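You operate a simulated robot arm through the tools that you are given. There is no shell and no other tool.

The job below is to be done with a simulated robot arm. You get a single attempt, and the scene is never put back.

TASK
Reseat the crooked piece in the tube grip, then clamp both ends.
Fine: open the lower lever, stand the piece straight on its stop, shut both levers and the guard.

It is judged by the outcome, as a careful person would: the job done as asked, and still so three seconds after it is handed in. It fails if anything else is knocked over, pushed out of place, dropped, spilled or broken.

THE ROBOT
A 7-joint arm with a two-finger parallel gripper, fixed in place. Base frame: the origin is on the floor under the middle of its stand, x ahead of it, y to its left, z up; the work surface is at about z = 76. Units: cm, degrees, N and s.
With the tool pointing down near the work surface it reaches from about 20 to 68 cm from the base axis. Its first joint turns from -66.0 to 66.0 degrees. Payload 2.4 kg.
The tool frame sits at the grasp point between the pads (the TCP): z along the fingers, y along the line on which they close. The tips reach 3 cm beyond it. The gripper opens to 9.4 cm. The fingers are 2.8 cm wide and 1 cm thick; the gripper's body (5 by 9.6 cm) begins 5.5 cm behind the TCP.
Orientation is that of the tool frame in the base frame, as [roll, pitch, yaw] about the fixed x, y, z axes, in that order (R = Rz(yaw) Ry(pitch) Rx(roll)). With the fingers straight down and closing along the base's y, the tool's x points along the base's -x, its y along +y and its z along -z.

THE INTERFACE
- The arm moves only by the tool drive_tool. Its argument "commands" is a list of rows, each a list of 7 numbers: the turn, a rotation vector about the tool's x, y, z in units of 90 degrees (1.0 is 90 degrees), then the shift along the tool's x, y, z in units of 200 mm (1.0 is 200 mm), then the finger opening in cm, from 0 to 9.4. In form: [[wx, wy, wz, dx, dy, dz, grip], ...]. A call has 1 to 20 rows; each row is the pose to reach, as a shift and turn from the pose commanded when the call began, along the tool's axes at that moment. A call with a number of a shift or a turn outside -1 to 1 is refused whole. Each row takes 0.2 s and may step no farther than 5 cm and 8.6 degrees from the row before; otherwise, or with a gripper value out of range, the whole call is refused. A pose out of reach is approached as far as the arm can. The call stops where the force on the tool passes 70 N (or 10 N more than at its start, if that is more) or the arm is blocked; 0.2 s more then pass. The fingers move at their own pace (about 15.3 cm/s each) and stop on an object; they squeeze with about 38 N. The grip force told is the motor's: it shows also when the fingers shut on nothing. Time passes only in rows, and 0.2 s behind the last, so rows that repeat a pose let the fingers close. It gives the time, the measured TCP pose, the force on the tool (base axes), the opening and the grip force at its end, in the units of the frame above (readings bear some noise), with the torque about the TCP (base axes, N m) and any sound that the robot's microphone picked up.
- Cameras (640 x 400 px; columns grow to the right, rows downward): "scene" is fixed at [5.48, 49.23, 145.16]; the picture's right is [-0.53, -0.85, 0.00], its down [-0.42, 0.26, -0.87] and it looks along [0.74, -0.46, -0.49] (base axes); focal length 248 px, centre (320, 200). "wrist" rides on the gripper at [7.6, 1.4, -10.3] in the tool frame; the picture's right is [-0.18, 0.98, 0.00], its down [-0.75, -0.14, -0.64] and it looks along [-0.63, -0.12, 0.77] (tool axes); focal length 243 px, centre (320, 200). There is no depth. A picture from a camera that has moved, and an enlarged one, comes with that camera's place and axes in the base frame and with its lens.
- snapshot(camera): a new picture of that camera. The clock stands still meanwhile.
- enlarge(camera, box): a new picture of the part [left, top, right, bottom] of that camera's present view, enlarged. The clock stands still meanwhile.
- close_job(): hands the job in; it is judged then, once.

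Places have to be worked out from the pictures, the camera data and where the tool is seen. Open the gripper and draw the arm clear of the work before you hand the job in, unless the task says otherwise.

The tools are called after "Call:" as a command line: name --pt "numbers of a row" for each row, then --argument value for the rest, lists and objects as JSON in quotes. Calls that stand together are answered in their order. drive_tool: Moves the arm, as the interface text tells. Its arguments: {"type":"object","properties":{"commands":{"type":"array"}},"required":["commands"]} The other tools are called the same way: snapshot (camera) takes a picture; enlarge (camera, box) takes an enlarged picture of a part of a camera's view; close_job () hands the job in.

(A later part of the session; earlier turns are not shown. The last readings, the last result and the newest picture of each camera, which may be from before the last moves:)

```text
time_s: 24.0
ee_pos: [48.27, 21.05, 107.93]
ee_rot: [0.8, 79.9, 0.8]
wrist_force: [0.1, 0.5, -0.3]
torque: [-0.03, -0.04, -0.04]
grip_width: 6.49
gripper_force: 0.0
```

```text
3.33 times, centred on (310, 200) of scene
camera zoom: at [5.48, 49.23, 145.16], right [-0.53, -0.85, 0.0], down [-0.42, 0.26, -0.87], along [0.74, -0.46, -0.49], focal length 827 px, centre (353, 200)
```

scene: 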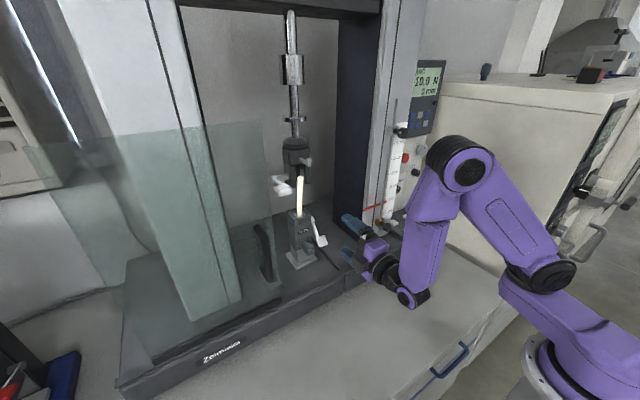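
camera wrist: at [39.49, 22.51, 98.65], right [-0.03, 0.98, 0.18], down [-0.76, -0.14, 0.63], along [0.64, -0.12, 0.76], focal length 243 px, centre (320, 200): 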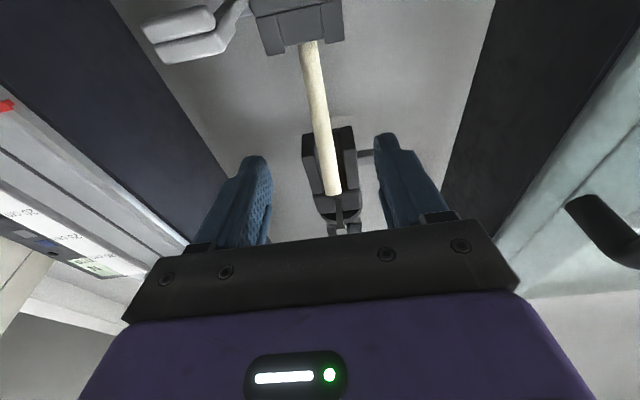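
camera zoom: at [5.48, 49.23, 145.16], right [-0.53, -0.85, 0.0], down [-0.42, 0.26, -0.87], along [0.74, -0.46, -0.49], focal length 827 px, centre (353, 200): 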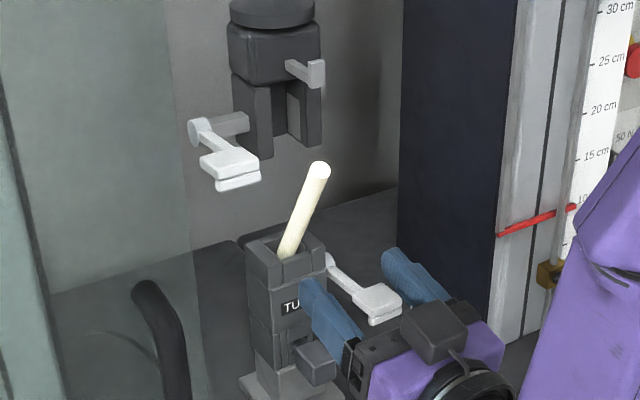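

The fingers straddle the tube's lean plane evenly. I advance 10.2 cm along the tool axis so the tube sits between the pads.

Call:
drive_tool --pt "0 0 0 0 0 0.13 6.5" --pt "0 0 0 0 0 0.26 6.5" --pt "0 0 0 0 0 0.38 6.5" --pt "0 0 0 0 0 0.46 6.5" --pt "0 0 0 0 0 0.51 6.5"

Call:
snapshot --camera "wrist"

Call:
enlarge --camera "scene" --box '[250, 140, 370, 260]'

```text
time_s: 25.2
ee_pos: [58.35, 21.01, 109.66]
ee_rot: [0.6, 80.0, 0.7]
wrist_force: [-1.0, -0.3, 0.2]
torque: [-0.01, -0.01, -0.02]
grip_width: 6.5
gripper_force: 0.0
```

```text
taken
camera wrist: at [49.51, 22.41, 100.44], right [-0.03, 0.98, 0.18], down [-0.76, -0.14, 0.63], along [0.64, -0.12, 0.76], focal length 243 px, centre (320, 200)
```

wrist: 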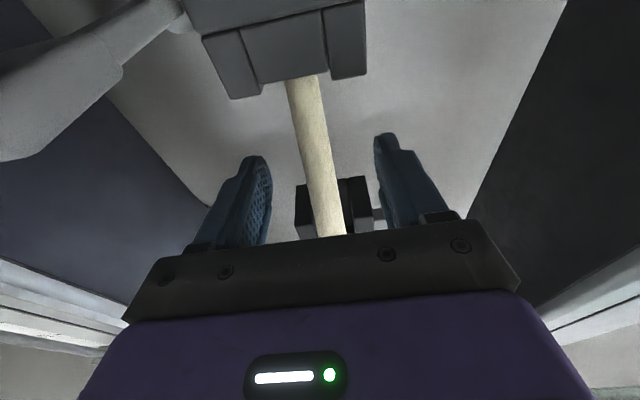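

```text
3.33 times, centred on (310, 200) of scene
camera zoom: at [5.48, 49.23, 145.16], right [-0.53, -0.85, 0.0], down [-0.42, 0.26, -0.87], along [0.74, -0.46, -0.49], focal length 827 px, centre (353, 200)
```

zoom: 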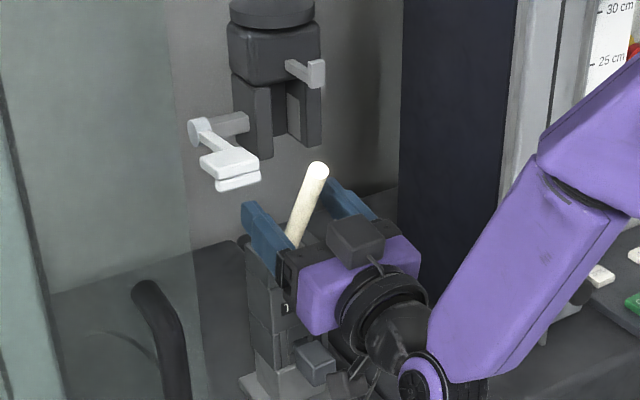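

The tube is between the pads. I close the gripper on it.

Call:
drive_tool --pt "0 0 0 0 0 0 4" --pt "0 0 0 0 0 0 2.5" --pt "0 0 0 0 0 0 1" --pt "0 0 0 0 0 0 1" --pt "0 0 0 0 0 0 1"

Call:
snapshot --camera "wrist"

Call:
enlarge --camera "scene" --box '[250, 140, 370, 260]'

```text
time_s: 26.4
ee_pos: [58.36, 20.97, 109.66]
ee_rot: [0.7, 79.9, 0.7]
wrist_force: [1.0, -0.8, 1.3]
torque: [-0.06, -0.02, -0.04]
grip_width: 1.77
gripper_force: 29.8
```

```text
taken
camera wrist: at [49.49, 22.4, 100.44], right [-0.03, 0.98, 0.18], down [-0.76, -0.14, 0.63], along [0.64, -0.12, 0.76], focal length 243 px, centre (320, 200)
```

wrist: 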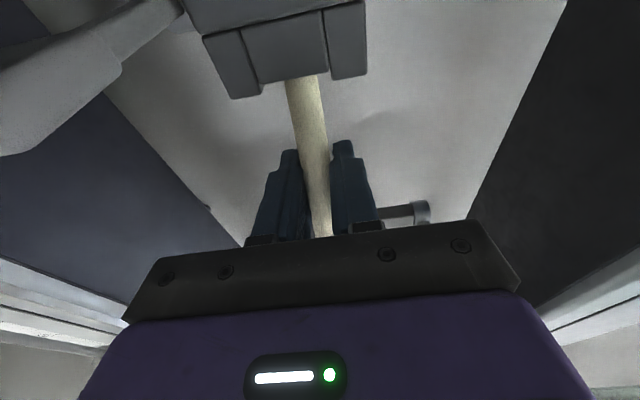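

```text
3.33 times, centred on (310, 200) of scene
camera zoom: at [5.48, 49.23, 145.16], right [-0.53, -0.85, 0.0], down [-0.42, 0.26, -0.87], along [0.74, -0.46, -0.49], focal length 827 px, centre (353, 200)
```

zoom: 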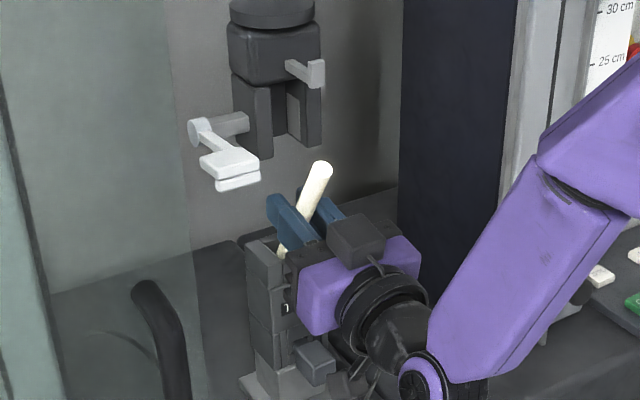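

The gripper holds the tube at 1.77 cm width. I'll enlarge both views to measure its present lean before straightening.

Call:
enlarge --camera "scene" --box '[285, 160, 345, 215]'

Call:
enlarge --camera "wrist" --box '[230, 40, 430, 240]'

```text
7.27 times, centred on (315, 188) of scene
camera zoom: at [5.48, 49.23, 145.16], right [-0.53, -0.85, 0.0], down [-0.42, 0.26, -0.87], along [0.74, -0.46, -0.49], focal length 1804 px, centre (356, 291)
```

zoom: 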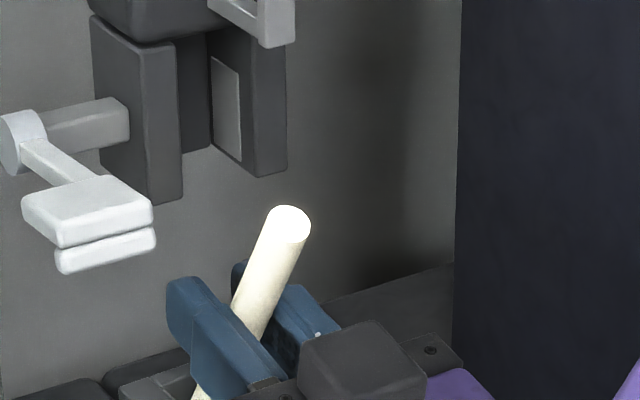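

```text
2.00 times, centred on (330, 140) of wrist
camera zoom: at [49.49, 22.4, 100.44], right [-0.03, 0.98, 0.18], down [-0.76, -0.14, 0.63], along [0.64, -0.12, 0.76], focal length 485 px, centre (300, 320)
```

zoom: 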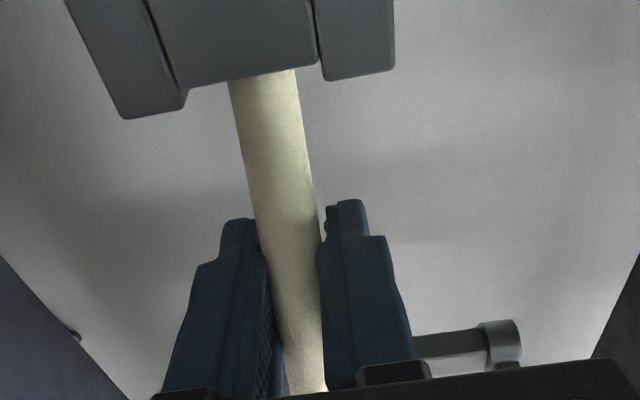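

The tube's axis leans ~29° in the x–z plane and is centred at y≈21. I'll lift it ~0.5 cm and rotate it up about its bottom end, halfway first, to check alignment with the upper jaw gap.

Call:
drive_tool --pt "0 0 0 -0.0238 0 -0.0085 1" --pt "0 0.0273 0 -0.03 0 0.008 1" --pt "0 0.0546 0 -0.0354 0 0.024 1" --pt "0 0.082 0 -0.04 0 0.0408 1" --pt "0 0.1093 0 -0.0442 0 0.0576 1" --pt "0 0.1366 0 -0.047 0 0.0745 1" --pt "0 0.164 0 -0.0497 0 0.0913 1"

Call:
snapshot --camera "wrist"

Call:
enlarge --camera "scene" --box '[250, 130, 370, 250]'

```text
time_s: 28.0
ee_pos: [59.88, 20.83, 110.92]
ee_rot: [178.3, 85.3, 178.3]
wrist_force: [0.0, 0.0, -0.7]
torque: [0.02, 0.0, 0.0]
grip_width: 1.77
gripper_force: 29.3
```

```text
taken
camera wrist: at [49.07, 22.32, 104.18], right [0.02, 0.98, 0.19], down [-0.58, -0.14, 0.8], along [0.82, -0.12, 0.57], focal length 243 px, centre (320, 200)
```

wrist: 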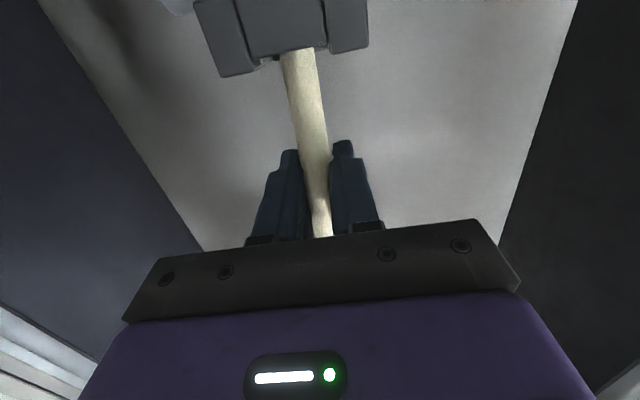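

```text
3.33 times, centred on (310, 190) of scene
camera zoom: at [5.48, 49.24, 145.16], right [-0.53, -0.85, 0.0], down [-0.42, 0.26, -0.87], along [0.74, -0.46, -0.49], focal length 827 px, centre (353, 233)
```

zoom: 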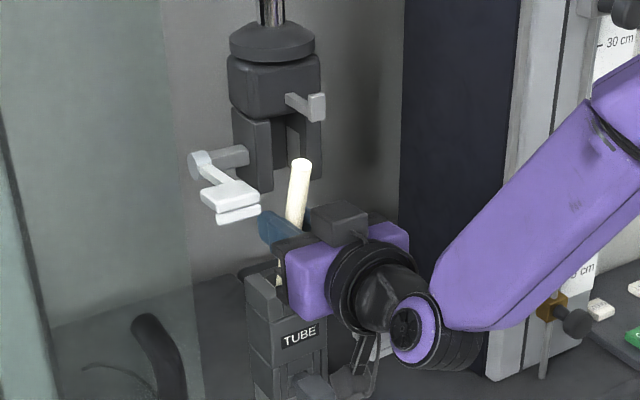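

The forces are nil and the tube's top is approaching the upper jaws. I'll zoom to verify its alignment with the jaw gap.

Call:
enlarge --camera "scene" --box '[280, 140, 340, 210]'

Call:
enlarge --camera "wrist" --box '[190, 0, 420, 150]'

```text
5.71 times, centred on (310, 175) of scene
camera zoom: at [5.48, 49.24, 145.16], right [-0.53, -0.85, 0.0], down [-0.42, 0.26, -0.87], along [0.74, -0.46, -0.49], focal length 1417 px, centre (377, 343)
```

zoom: 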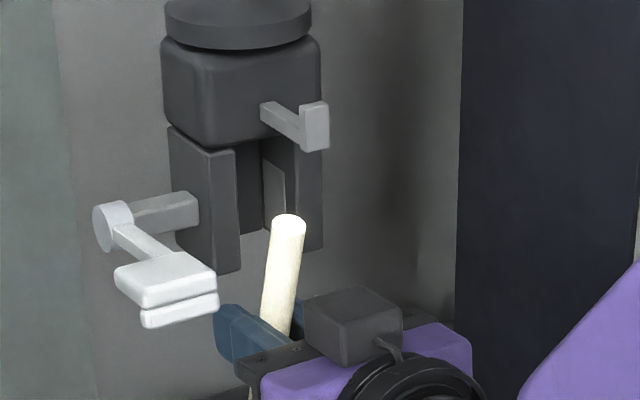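

```text
2.67 times, centred on (305, 75) of wrist
camera zoom: at [49.07, 22.32, 104.18], right [0.02, 0.98, 0.19], down [-0.58, -0.14, 0.8], along [0.82, -0.12, 0.57], focal length 647 px, centre (360, 533)
```

zoom: 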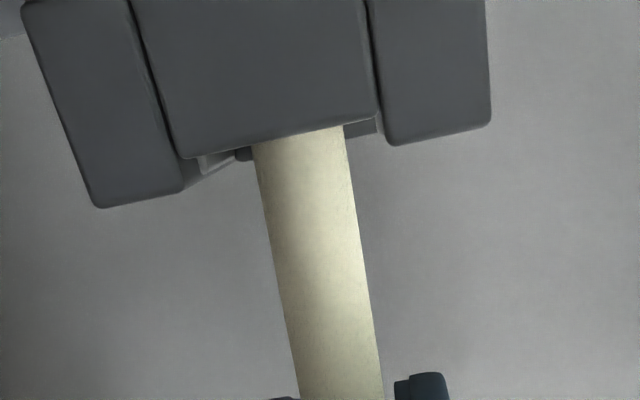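

Tube (y≈21.0) lines up with both the slot and the upper gap. I continue rotating it the remaining ~14.7° to vertical over the slot centre.

Call:
drive_tool --pt "0 0.0273 0 -0.0055 0 0.016 1" --pt "0 0.0547 0 -0.0104 0 0.0325 1" --pt "0 0.082 0 -0.0145 0 0.049 1" --pt "0 0.1093 0 -0.0182 0 0.066 1" --pt "0 0.1366 0 -0.0206 0 0.083 1" --pt "0 0.1639 0 -0.0226 0 0.1 1"

Call:
snapshot --camera "wrist"

Call:
enlarge --camera "scene" --box '[270, 130, 350, 250]'

```text
time_s: 29.4
ee_pos: [61.94, 20.85, 111.27]
ee_rot: [179.6, 70.5, 179.7]
wrist_force: [-0.1, -0.2, -0.3]
torque: [-0.01, 0.01, 0.01]
grip_width: 1.77
gripper_force: 29.6
```

```text
taken
camera wrist: at [49.74, 22.31, 107.54], right [0.06, 0.98, 0.18], down [-0.35, -0.14, 0.92], along [0.93, -0.12, 0.34], focal length 243 px, centre (320, 200)
```

wrist: 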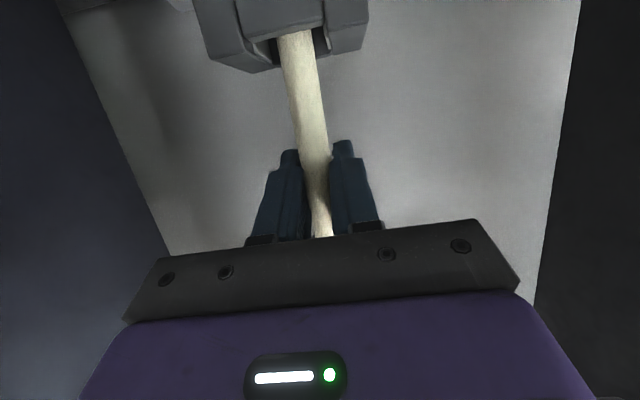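

```text
3.33 times, centred on (310, 190) of scene
camera zoom: at [5.48, 49.23, 145.16], right [-0.53, -0.85, 0.0], down [-0.42, 0.26, -0.87], along [0.74, -0.46, -0.49], focal length 827 px, centre (353, 233)
```

zoom: 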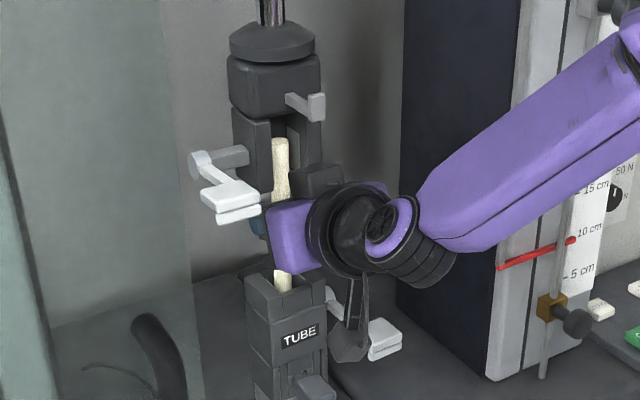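

The tube looks near vertical, its top between the upper jaws. I'll enlarge to measure the remaining lean precisely.

Call:
enlarge --camera "scene" --box '[275, 160, 325, 225]'

Call:
enlarge --camera "wrist" --box '[180, 0, 400, 150]'

```text
6.15 times, centred on (300, 192) of scene
camera zoom: at [5.48, 49.23, 145.16], right [-0.53, -0.85, 0.0], down [-0.42, 0.26, -0.87], along [0.74, -0.46, -0.49], focal length 1526 px, centre (443, 246)
```

zoom: 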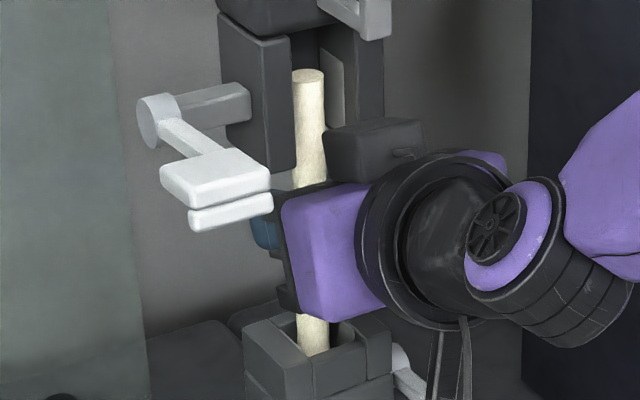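

```text
2.67 times, centred on (290, 75) of wrist
camera zoom: at [49.74, 22.31, 107.54], right [0.06, 0.98, 0.18], down [-0.35, -0.14, 0.92], along [0.93, -0.12, 0.34], focal length 647 px, centre (400, 533)
```

zoom: 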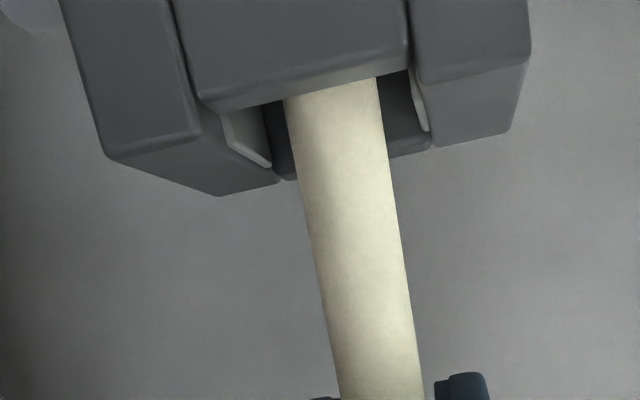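

The tube is vertical in y, but still leans about 2.5° toward −x. I rotate a further 2.5° about its bottom end.

Call:
drive_tool --pt "0 0.0139 0 -0.0032 0 0.0091 1" --pt "0 0.0278 0 -0.0064 0 0.0182 1" --pt "0 0.0278 0 -0.0064 0 0.0182 1"

Call:
enlarge --camera "scene" --box '[275, 160, 325, 225]'

Call:
enlarge --camera "scene" --box '[280, 205, 320, 250]'

```text
time_s: 30.2
ee_pos: [62.26, 21.03, 111.3]
ee_rot: [179.7, 68.0, 179.9]
wrist_force: [-12.8, -1.4, 0.5]
torque: [0.05, -0.76, -0.04]
grip_width: 1.76
gripper_force: 30.1
```

```text
6.15 times, centred on (300, 192) of scene
camera zoom: at [5.44, 49.23, 145.16], right [-0.53, -0.85, 0.0], down [-0.42, 0.26, -0.87], along [0.74, -0.46, -0.49], focal length 1526 px, centre (443, 246)
```

zoom: 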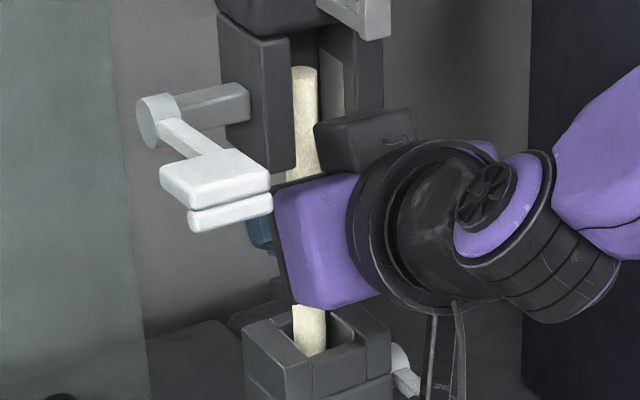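

```text
8.89 times, centred on (300, 228) of scene
camera zoom: at [5.44, 49.23, 145.16], right [-0.53, -0.85, 0.0], down [-0.42, 0.26, -0.87], along [0.74, -0.46, -0.49], focal length 2204 px, centre (498, -44)
```

zoom: 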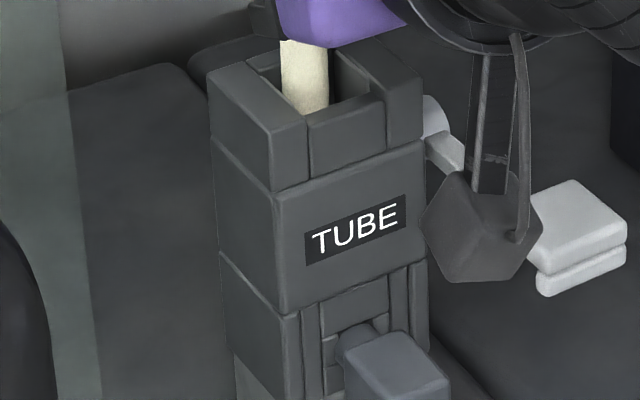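

A 12.8 N push appeared at about z=117: the tube's top touches the back plate of the upper grip, and in the well the tube sits ~0.5 cm too far toward +x. I shift it 0.5 cm toward −x.

Call:
drive_tool --pt "0 0 0 0.0047 0 -0.0116 1" --pt "0 0 0 0.0094 0 -0.0232 1" --pt "0 0 0 0.0094 0 -0.0232 1"

Call:
enlarge --camera "scene" --box '[275, 160, 325, 225]'

Call:
enlarge --camera "scene" --box '[280, 205, 320, 250]'

Call:
snapshot --camera "wrist"

```text
time_s: 31.0
ee_pos: [61.94, 20.86, 111.09]
ee_rot: [179.7, 68.1, 179.7]
wrist_force: [-1.1, -0.4, -0.4]
torque: [0.02, 0.0, -0.02]
grip_width: 1.78
gripper_force: 30.1
```

```text
6.15 times, centred on (300, 192) of scene
camera zoom: at [5.48, 49.24, 145.16], right [-0.53, -0.85, 0.0], down [-0.42, 0.26, -0.87], along [0.74, -0.46, -0.49], focal length 1526 px, centre (443, 246)
```

zoom: 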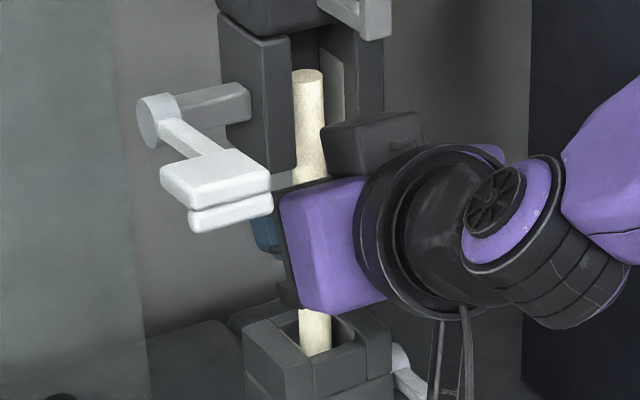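

```text
8.89 times, centred on (300, 228) of scene
camera zoom: at [5.48, 49.24, 145.16], right [-0.53, -0.85, 0.0], down [-0.42, 0.26, -0.87], along [0.74, -0.46, -0.49], focal length 2204 px, centre (498, -44)
```

zoom: 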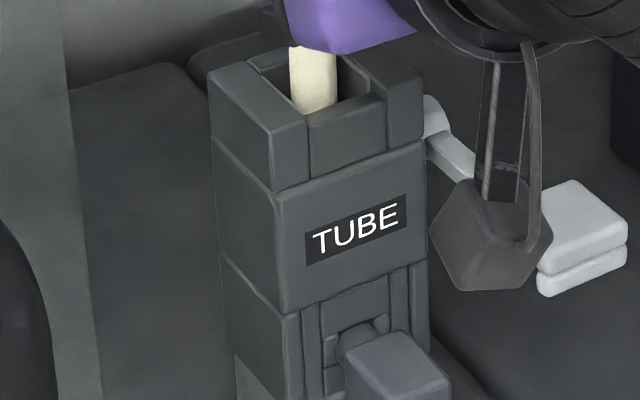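

```text
taken
camera wrist: at [49.46, 22.33, 108.03], right [0.07, 0.98, 0.17], down [-0.31, -0.14, 0.94], along [0.95, -0.12, 0.3], focal length 243 px, centre (320, 200)
```

wrist: 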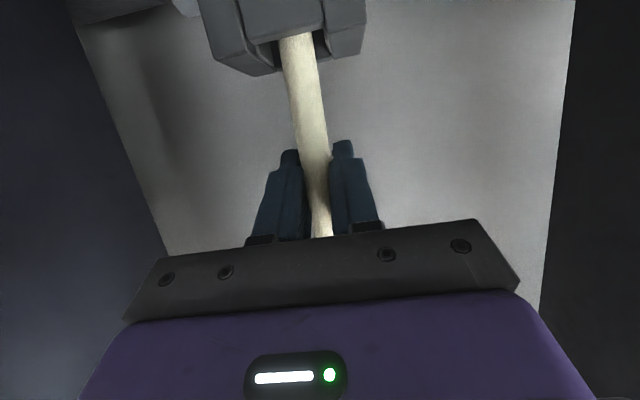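

Forces vanished and the tube is now centred in the well. A residual lean of ~1.3° remains; I correct it and then begin lowering gently.

Call:
drive_tool --pt "0 0.0144 0 -0.0037 0 0.0093 1" --pt "0 0.0144 0 -0.0037 0 0.0093 1"

Call:
enlarge --camera "scene" --box '[275, 160, 325, 225]'

```text
time_s: 31.6
ee_pos: [62.15, 20.89, 111.11]
ee_rot: [179.8, 66.7, 179.7]
wrist_force: [-0.4, 0.2, -1.5]
torque: [0.0, 0.01, 0.02]
grip_width: 1.74
gripper_force: 29.8
```

```text
6.15 times, centred on (300, 192) of scene
camera zoom: at [5.48, 49.24, 145.16], right [-0.53, -0.85, 0.0], down [-0.42, 0.26, -0.87], along [0.74, -0.46, -0.49], focal length 1526 px, centre (443, 246)
```

zoom: 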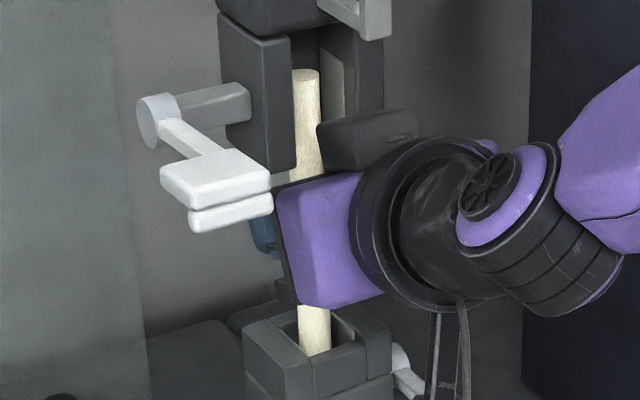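

The tube is now vertical by the scene view with no contact force. I lower it in 2 mm steps to find the stop.

Call:
drive_tool --pt "0 0 0 0.0092 0 0.004 1" --pt "0 0 0 0.0184 0 0.0079 1" --pt "0 0 0 0.0276 0 0.0119 1"

```text
time_s: 32.4
ee_pos: [62.07, 20.87, 110.5]
ee_rot: [179.7, 66.9, 179.7]
wrist_force: [0.0, 0.3, -1.0]
torque: [0.02, -0.03, -0.02]
grip_width: 1.76
gripper_force: 29.7
```

No contact yet at z=110.5; I continue lowering in small steps.

Call:
drive_tool --pt "0 0 0 0.0092 0 0.004 1" --pt "0 0 0 0.0184 0 0.0079 1" --pt "0 0 0 0.0276 0 0.0119 1"

```text
time_s: 33.2
ee_pos: [62.15, 20.96, 110.4]
ee_rot: [179.4, 67.3, 179.4]
wrist_force: [-6.3, -1.6, 21.4]
torque: [-0.11, 0.34, -0.03]
grip_width: 1.73
gripper_force: 29.9
```

Contact: 21 N upward at TCP z≈110.4, so the tube is on its stop. I relieve the preload by raising about 4 mm in command and check.

Call:
drive_tool --pt "0 0 0 -0.0092 0 -0.004 1" --pt "0 0 0 -0.0175 0 -0.0075 1"

Call:
enlarge --camera "scene" --box '[275, 160, 325, 225]'

Call:
enlarge --camera "wrist" --box '[180, 0, 400, 150]'

```text
time_s: 33.8
ee_pos: [62.11, 21.01, 110.39]
ee_rot: [179.7, 66.7, 179.8]
wrist_force: [0.9, 0.0, 11.7]
torque: [0.0, -0.05, -0.02]
grip_width: 1.75
gripper_force: 29.7
```

```text
6.15 times, centred on (300, 192) of scene
camera zoom: at [5.45, 49.23, 145.16], right [-0.53, -0.85, 0.0], down [-0.42, 0.26, -0.87], along [0.74, -0.46, -0.49], focal length 1526 px, centre (443, 246)
```

zoom: 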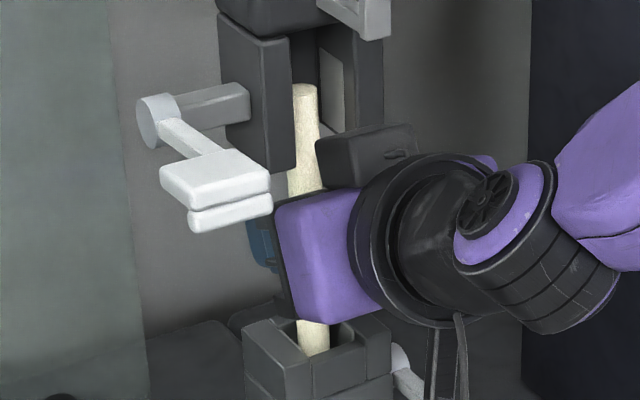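

```text
2.67 times, centred on (290, 75) of wrist
camera zoom: at [49.58, 22.41, 107.52], right [0.07, 0.98, 0.17], down [-0.29, -0.14, 0.95], along [0.95, -0.12, 0.28], focal length 647 px, centre (400, 533)
```

zoom: 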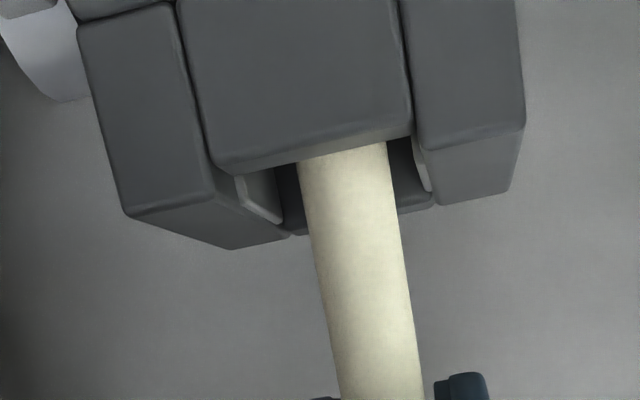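

The tube stands on its stop, within ~0.7° of vertical (slightly over toward +x). I undo that fraction, ease the preload a little more, then open the fingers gently.

Call:
drive_tool --pt "0 -0.0067 0 -0.004 0 -0.007 1" --pt "0 -0.0067 0 -0.007 0 -0.008 1"

```text
time_s: 34.4
ee_pos: [62.02, 20.93, 110.46]
ee_rot: [179.9, 67.1, 179.9]
wrist_force: [1.2, 0.3, 2.5]
torque: [0.03, -0.15, 0.03]
grip_width: 1.78
gripper_force: 30.2
```

Preload is down to 2.5 N. I open the fingers a little, keeping them as a loose fence around the tube.

Call:
drive_tool --pt "0 0 0 0 0 0 1.9" --pt "0 0 0 0 0 0 2.2" --pt "0 0 0 0 0 0 2.6" --pt "0 0 0 0 0 0 2.6"

Call:
enlarge --camera "scene" --box '[275, 160, 325, 225]'

Call:
enlarge --camera "wrist" --box '[180, 0, 420, 240]'

```text
time_s: 35.4
ee_pos: [61.97, 20.93, 110.5]
ee_rot: [179.8, 67.4, 179.6]
wrist_force: [0.4, -0.4, 0.1]
torque: [0.0, -0.01, 0.02]
grip_width: 2.6
gripper_force: 0.0
```

```text
6.15 times, centred on (300, 192) of scene
camera zoom: at [5.48, 49.23, 145.16], right [-0.53, -0.85, 0.0], down [-0.42, 0.26, -0.87], along [0.74, -0.46, -0.49], focal length 1526 px, centre (443, 246)
```

zoom: 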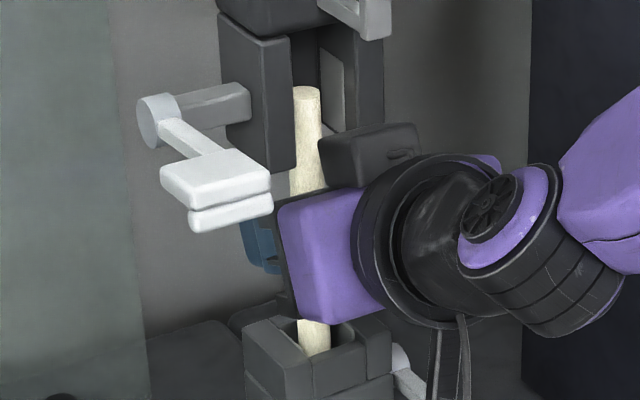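

```text
1.67 times, centred on (300, 120) of wrist
camera zoom: at [49.52, 22.37, 107.54], right [0.07, 0.98, 0.17], down [-0.3, -0.14, 0.94], along [0.95, -0.12, 0.29], focal length 404 px, centre (353, 333)
```

zoom: 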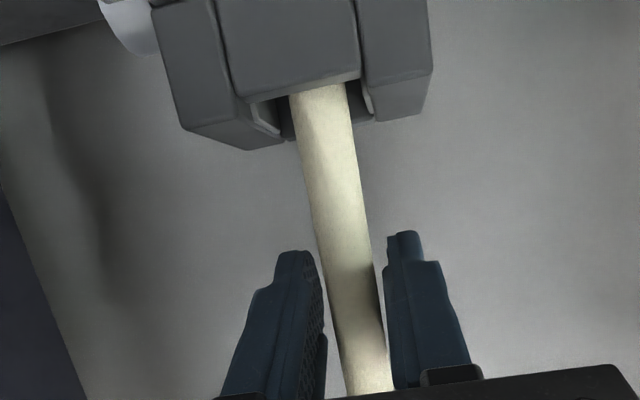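

The tube stands upright on its own. I open a bit more and back straight out toward −x, slowly at first.

Call:
drive_tool --pt "0 0 0 0 0 0 4" --pt "0 0 0 0.02 0 -0.0464 4.5" --pt "0 0 0 0.04 0 -0.093 4.5" --pt "0 0 0 0.07 0 -0.1626 4.5" --pt "0 0 0 0.12 0 -0.2788 4.5" --pt "0 0 0 0.18 0 -0.418 4.5" --pt "0 0 0 0.24 0 -0.557 4.5" --pt "0 0 0 0.2966 0 -0.689 4.5"

Call:
snapshot --camera "wrist"

Call:
enlarge --camera "scene" --box '[260, 140, 340, 270]'

```text
time_s: 37.2
ee_pos: [47.04, 20.92, 110.44]
ee_rot: [179.7, 67.4, 179.7]
wrist_force: [-0.8, -0.3, 0.2]
torque: [0.02, 0.0, -0.03]
grip_width: 4.49
gripper_force: 0.0
```

```text
taken
camera wrist: at [34.51, 22.34, 107.4], right [0.07, 0.98, 0.17], down [-0.3, -0.14, 0.94], along [0.95, -0.12, 0.29], focal length 243 px, centre (320, 200)
```

wrist: 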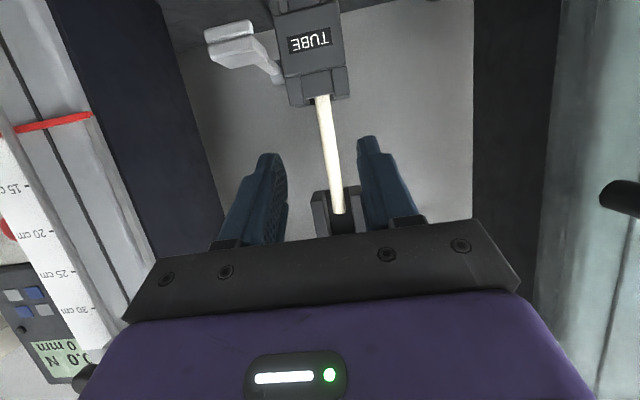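

```text
3.08 times, centred on (300, 205) of scene
camera zoom: at [5.48, 49.23, 145.16], right [-0.53, -0.85, 0.0], down [-0.42, 0.26, -0.87], along [0.74, -0.46, -0.49], focal length 763 px, centre (382, 185)
```

zoom: 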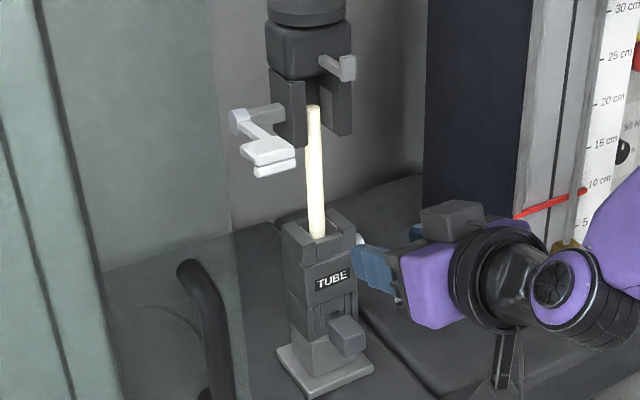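

The tube is standing on its own, upright. I'll enlarge to check its straightness and seating.

Call:
enlarge --camera "scene" --box '[280, 160, 325, 230]'

Call:
enlarge --camera "wrist" --box '[230, 20, 430, 240]'

```text
5.71 times, centred on (302, 195) of scene
camera zoom: at [5.48, 49.23, 145.16], right [-0.53, -0.85, 0.0], down [-0.42, 0.26, -0.87], along [0.74, -0.46, -0.49], focal length 1417 px, centre (420, 229)
```

zoom: 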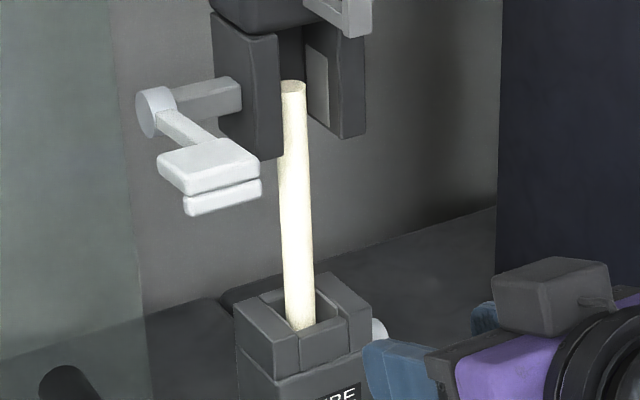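

```text
1.82 times, centred on (330, 130) of wrist
camera zoom: at [34.51, 22.34, 107.4], right [0.07, 0.98, 0.17], down [-0.3, -0.14, 0.94], along [0.95, -0.12, 0.29], focal length 441 px, centre (302, 327)
```

zoom: 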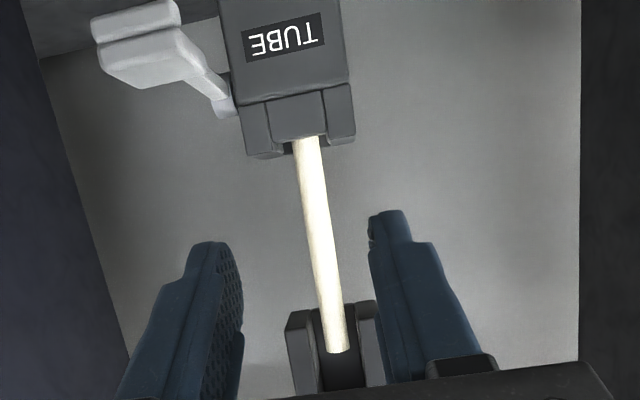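

The tube is straight and centred. Next I'll close the lower lever: I bring closed fingers above its raised pad (≈(54, 16.2, 102.5)) with the tool tilted 45°.

Call:
drive_tool --pt "0 0.0622 0 0.0034 -0.0625 0.055 3" --pt "0 0.1245 0 0.0068 -0.125 0.11 1.5" --pt "0 0.1867 0 0.0101 -0.1875 0.165 0" --pt "0 0.249 0 0.0135 -0.25 0.22 0" --pt "0 0.249 0 0.0135 -0.25 0.22 0"

Call:
snapshot --camera "wrist"

Call:
enlarge --camera "scene" --box '[260, 150, 380, 270]'

```text
time_s: 38.4
ee_pos: [50.98, 15.95, 108.39]
ee_rot: [179.8, 45.0, 179.9]
wrist_force: [0.3, -0.4, 1.1]
torque: [0.01, -0.02, 0.01]
grip_width: 0.01
gripper_force: 33.1
```

```text
taken
camera wrist: at [38.19, 17.46, 110.37], right [0.13, 0.98, 0.13], down [0.08, -0.14, 0.99], along [0.99, -0.12, -0.1], focal length 243 px, centre (320, 200)
```

wrist: 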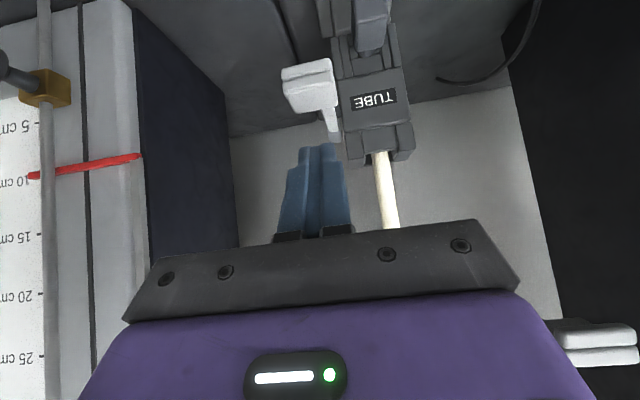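

```text
3.33 times, centred on (320, 210) of scene
camera zoom: at [5.48, 49.23, 145.16], right [-0.53, -0.85, 0.0], down [-0.42, 0.26, -0.87], along [0.74, -0.46, -0.49], focal length 827 px, centre (320, 167)
```

zoom: 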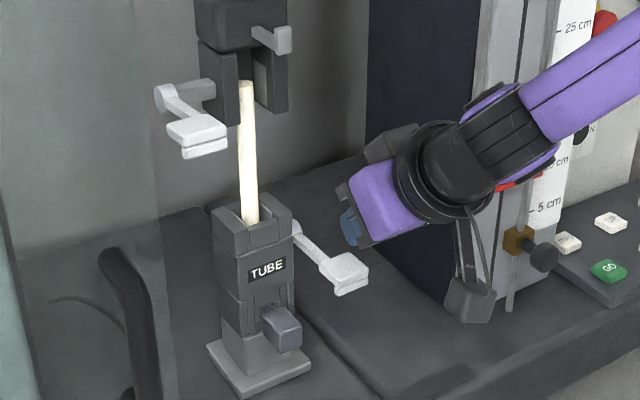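

My fingers line up with the pad (y≈15.9). I move down onto the pad and press it along its arc to about 20° below horizontal.

Call:
drive_tool --pt "0 0 0 0.018 0 0.084 0" --pt "0 0 0 0.036 0 0.168 0" --pt "0 -0.014 0 0.0585 0 0.19 0" --pt "0 -0.028 0 0.081 0 0.2125 0" --pt "0 -0.042 0 0.1035 0 0.235 0" --pt "0 -0.0556 0 0.126 0 0.257 0"

Call:
enlarge --camera "scene" --box '[260, 150, 380, 270]'

```text
time_s: 39.8
ee_pos: [52.85, 15.95, 103.15]
ee_rot: [179.8, 50.0, 179.8]
wrist_force: [-0.4, -0.4, 0.4]
torque: [-0.01, 0.0, 0.02]
grip_width: 0.01
gripper_force: 32.3
```

```text
3.33 times, centred on (320, 210) of scene
camera zoom: at [5.48, 49.23, 145.16], right [-0.53, -0.85, 0.0], down [-0.42, 0.26, -0.87], along [0.74, -0.46, -0.49], focal length 827 px, centre (320, 167)
```

zoom: 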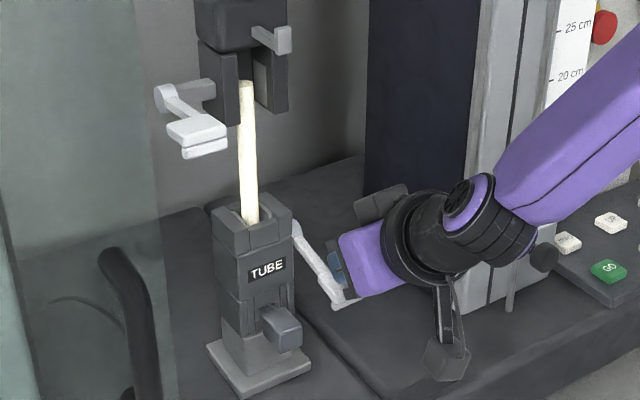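

The lever swings down freely and the tube stays upright. I continue along the arc to about 40°.

Call:
drive_tool --pt "0 -0.0167 0 0.018 0 0.024 0" --pt "0 -0.0333 0 0.035 0 0.05 0" --pt "0 -0.05 0 0.051 0 0.077 0" --pt "0 -0.0667 0 0.0657 0 0.1053 0"

Call:
enlarge --camera "scene" --box '[260, 150, 380, 270]'

```text
time_s: 40.8
ee_pos: [53.58, 15.96, 100.67]
ee_rot: [179.7, 56.0, 179.8]
wrist_force: [-0.3, 0.7, 0.0]
torque: [-0.03, 0.03, -0.04]
grip_width: 0.02
gripper_force: 33.3
```

```text
3.33 times, centred on (320, 210) of scene
camera zoom: at [5.48, 49.23, 145.16], right [-0.53, -0.85, 0.0], down [-0.42, 0.26, -0.87], along [0.74, -0.46, -0.49], focal length 827 px, centre (320, 167)
```

zoom: 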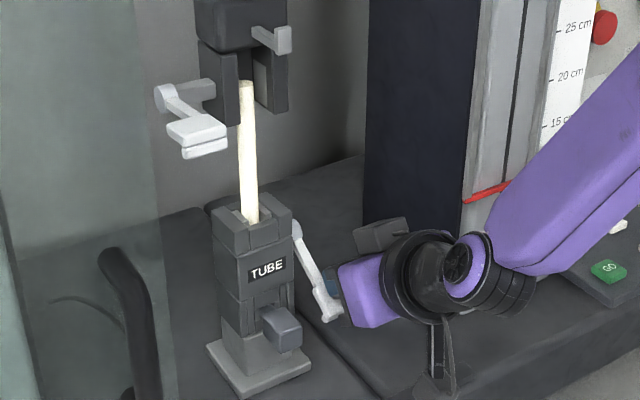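

Still almost no force. I continue toward the closed angle (~60°), watching the force.

Call:
drive_tool --pt "0 -0.0133 0 0.009 0 0.021 0" --pt "0 -0.0267 0 0.017 0 0.043 0" --pt "0 -0.04 0 0.0245 0 0.066 0" --pt "0 -0.0533 0 0.0315 0 0.0895 0" --pt "0 -0.0667 0 0.0375 0 0.1134 0"

Call:
enlarge --camera "scene" --box '[260, 150, 380, 270]'

Call:
snapshot --camera "wrist"

```text
time_s: 42.0
ee_pos: [55.05, 15.81, 98.95]
ee_rot: [179.8, 62.1, 179.6]
wrist_force: [-6.6, -4.2, 9.6]
torque: [-0.08, -0.01, -0.06]
grip_width: 0.0
gripper_force: 32.9
```

```text
3.33 times, centred on (320, 210) of scene
camera zoom: at [5.44, 49.22, 145.16], right [-0.53, -0.85, 0.0], down [-0.42, 0.26, -0.87], along [0.74, -0.46, -0.49], focal length 827 px, centre (320, 167)
```

zoom: 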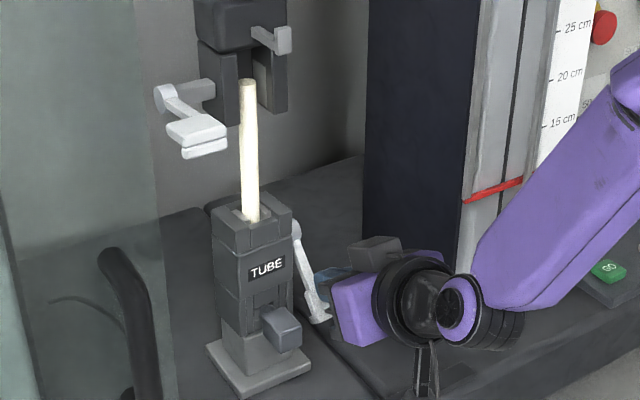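

```text
taken
camera wrist: at [42.41, 17.34, 97.05], right [0.09, 0.98, 0.17], down [-0.22, -0.14, 0.97], along [0.97, -0.12, 0.2], focal length 243 px, centre (320, 200)
```

wrist: 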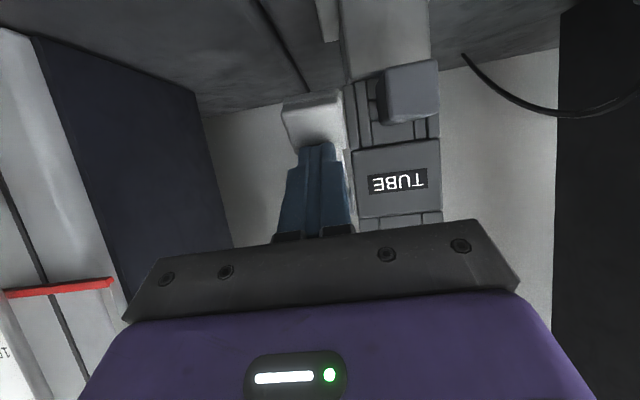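

Resistance has begun (~12 N). I'll zoom in to judge the lever angle and tube before pressing on.

Call:
enlarge --camera "scene" --box '[280, 160, 345, 260]'

Call:
enlarge --camera "wrist" --box '[250, 20, 460, 240]'

```text
4.00 times, centred on (312, 210) of scene
camera zoom: at [5.44, 49.22, 145.16], right [-0.53, -0.85, 0.0], down [-0.42, 0.26, -0.87], along [0.74, -0.46, -0.49], focal length 992 px, centre (350, 160)
```

zoom: 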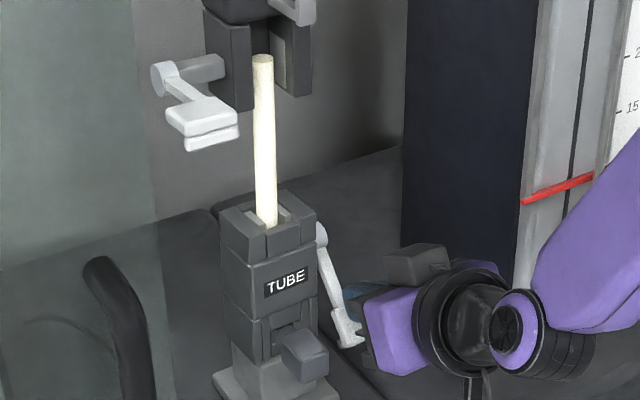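

```text
1.82 times, centred on (355, 130) of wrist
camera zoom: at [42.41, 17.34, 97.05], right [0.09, 0.98, 0.17], down [-0.22, -0.14, 0.97], along [0.97, -0.12, 0.2], focal length 441 px, centre (256, 327)
```

zoom: 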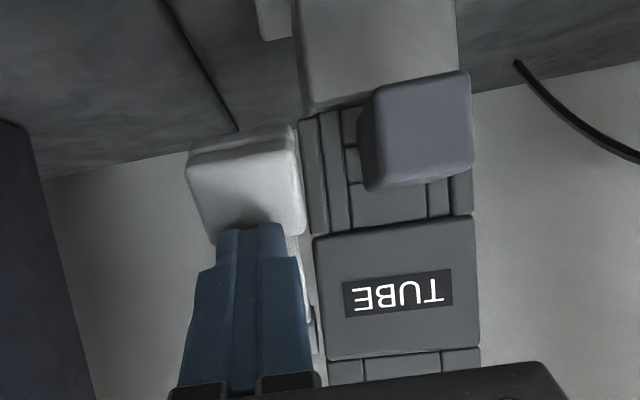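

The lever is close to its original closed angle and the jaws have moved in around the tube. I press on along the tool axis in small steps, watching force and sound.

Call:
drive_tool --pt "0 0 0 0.002 0 0.01 0" --pt "0 0 0 0.004 0 0.02 0" --pt "0 0 0 0.006 0 0.03 0"

Call:
enlarge --camera "scene" --box '[280, 160, 345, 260]'

```text
time_s: 42.8
ee_pos: [55.41, 15.93, 98.76]
ee_rot: [179.7, 62.4, 179.6]
wrist_force: [-38.2, -17.4, 38.7]
torque: [-0.33, 0.18, -0.13]
grip_width: 0.0
gripper_force: 32.7
```

```text
4.00 times, centred on (312, 210) of scene
camera zoom: at [5.3, 49.16, 145.19], right [-0.53, -0.85, 0.0], down [-0.42, 0.26, -0.87], along [0.74, -0.46, -0.49], focal length 992 px, centre (350, 160)
```

zoom: 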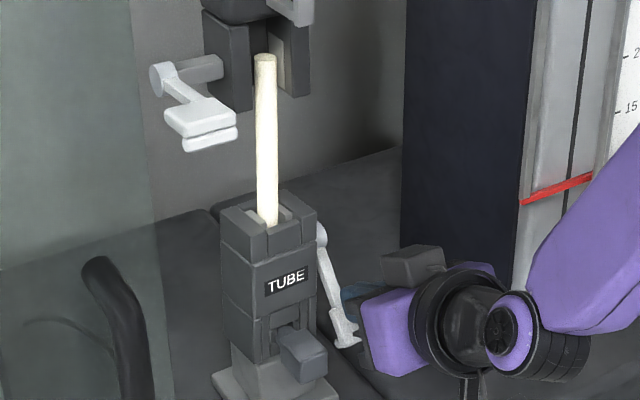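

Force is 57 N with a sizeable downward and sideways friction share; the lever is still a few degrees short of its original closed angle. I redirect the push to be more tangential (more +x, less down, less +y).

Call:
drive_tool --pt "0 0 0 -0.007 -0.006 0.002 0" --pt "0 0 0 -0.014 -0.0125 0.0039 0"

```text
time_s: 43.4
ee_pos: [55.51, 15.84, 98.62]
ee_rot: [179.6, 62.0, -179.9]
wrist_force: [-49.2, -13.7, 35.9]
torque: [-0.23, 0.56, -0.06]
grip_width: 0.0
gripper_force: 33.4
```

Force is now 62 N with almost no motion. I check the lever and tube visually to see whether it has reached its end.

Call:
enlarge --camera "scene" --box '[285, 200, 340, 265]'

Call:
enlarge --camera "wrist" --box '[250, 20, 460, 240]'

```text
6.15 times, centred on (312, 232) of scene
camera zoom: at [5.27, 49.18, 145.18], right [-0.53, -0.85, 0.0], down [-0.42, 0.26, -0.87], along [0.74, -0.46, -0.49], focal length 1526 px, centre (366, 0)
```

zoom: 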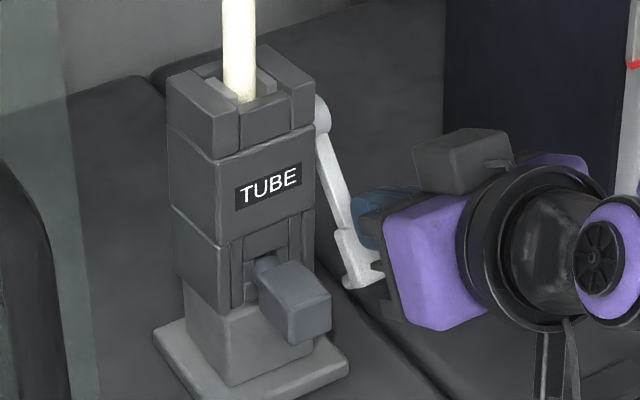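

```text
1.82 times, centred on (355, 130) of wrist
camera zoom: at [42.73, 17.21, 96.83], right [0.08, 0.98, 0.16], down [-0.21, -0.14, 0.97], along [0.97, -0.12, 0.2], focal length 441 px, centre (256, 327)
```

zoom: 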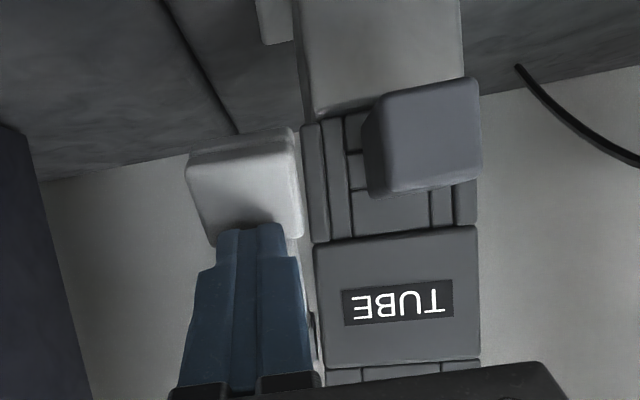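

The lever's angle now matches its original clamped angle, and the jaws sit tight on the tube. I back off gently and see if it stays.

Call:
drive_tool --pt "0 0 0 0 0 -0.015 0" --pt "0 0 0 0 0 -0.03 0" --pt "0 0 0 0 0 -0.06 0" --pt "0 0 0 0 0 -0.12 0" --pt "0 0 0 0 0 -0.2 0"

Call:
enlarge --camera "scene" --box '[280, 160, 345, 260]'

Call:
snapshot --camera "wrist"

```text
time_s: 44.6
ee_pos: [52.09, 15.7, 100.3]
ee_rot: [179.7, 61.9, 179.6]
wrist_force: [0.3, -0.1, 0.0]
torque: [-0.01, 0.0, -0.03]
grip_width: 0.02
gripper_force: 32.9
```

```text
4.00 times, centred on (312, 210) of scene
camera zoom: at [5.48, 49.23, 145.16], right [-0.53, -0.85, 0.0], down [-0.42, 0.26, -0.87], along [0.74, -0.46, -0.49], focal length 992 px, centre (350, 160)
```

zoom: 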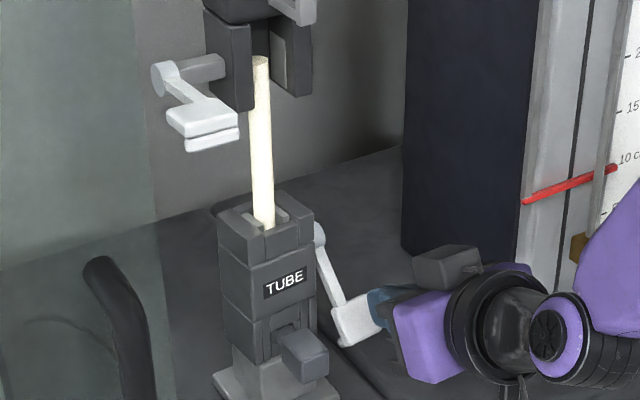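

```text
taken
camera wrist: at [39.39, 17.09, 98.59], right [0.09, 0.98, 0.16], down [-0.21, -0.14, 0.97], along [0.97, -0.12, 0.2], focal length 243 px, centre (320, 200)
```

wrist: 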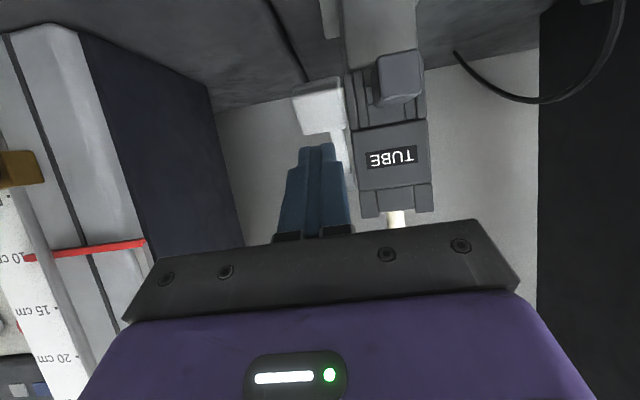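

The lever stays down. I'll zoom to check the tube's straightness and compare the lever with its original closed pose.

Call:
enlarge --camera "scene" --box '[280, 160, 325, 230]'

Call:
enlarge --camera "scene" --box '[230, 200, 340, 290]'

```text
5.71 times, centred on (302, 195) of scene
camera zoom: at [5.48, 49.23, 145.16], right [-0.53, -0.85, 0.0], down [-0.42, 0.26, -0.87], along [0.74, -0.46, -0.49], focal length 1417 px, centre (420, 229)
```

zoom: 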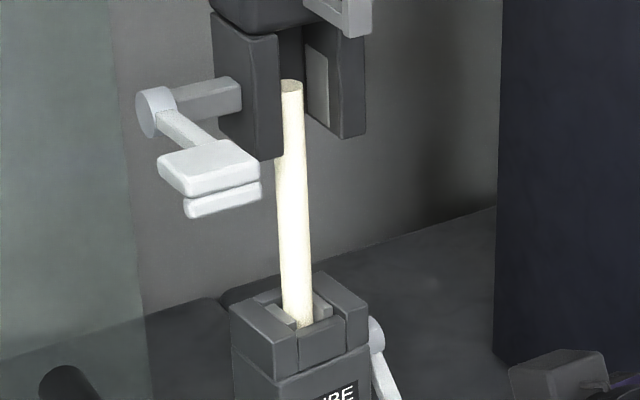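

```text
4.44 times, centred on (285, 245) of scene
camera zoom: at [5.48, 49.23, 145.16], right [-0.53, -0.85, 0.0], down [-0.42, 0.26, -0.87], along [0.74, -0.46, -0.49], focal length 1102 px, centre (476, 0)
```

zoom: 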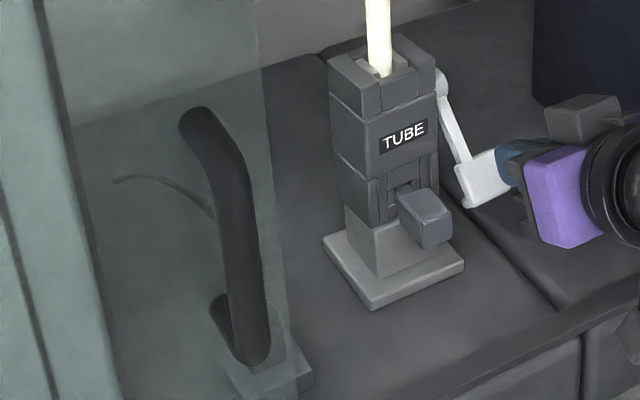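

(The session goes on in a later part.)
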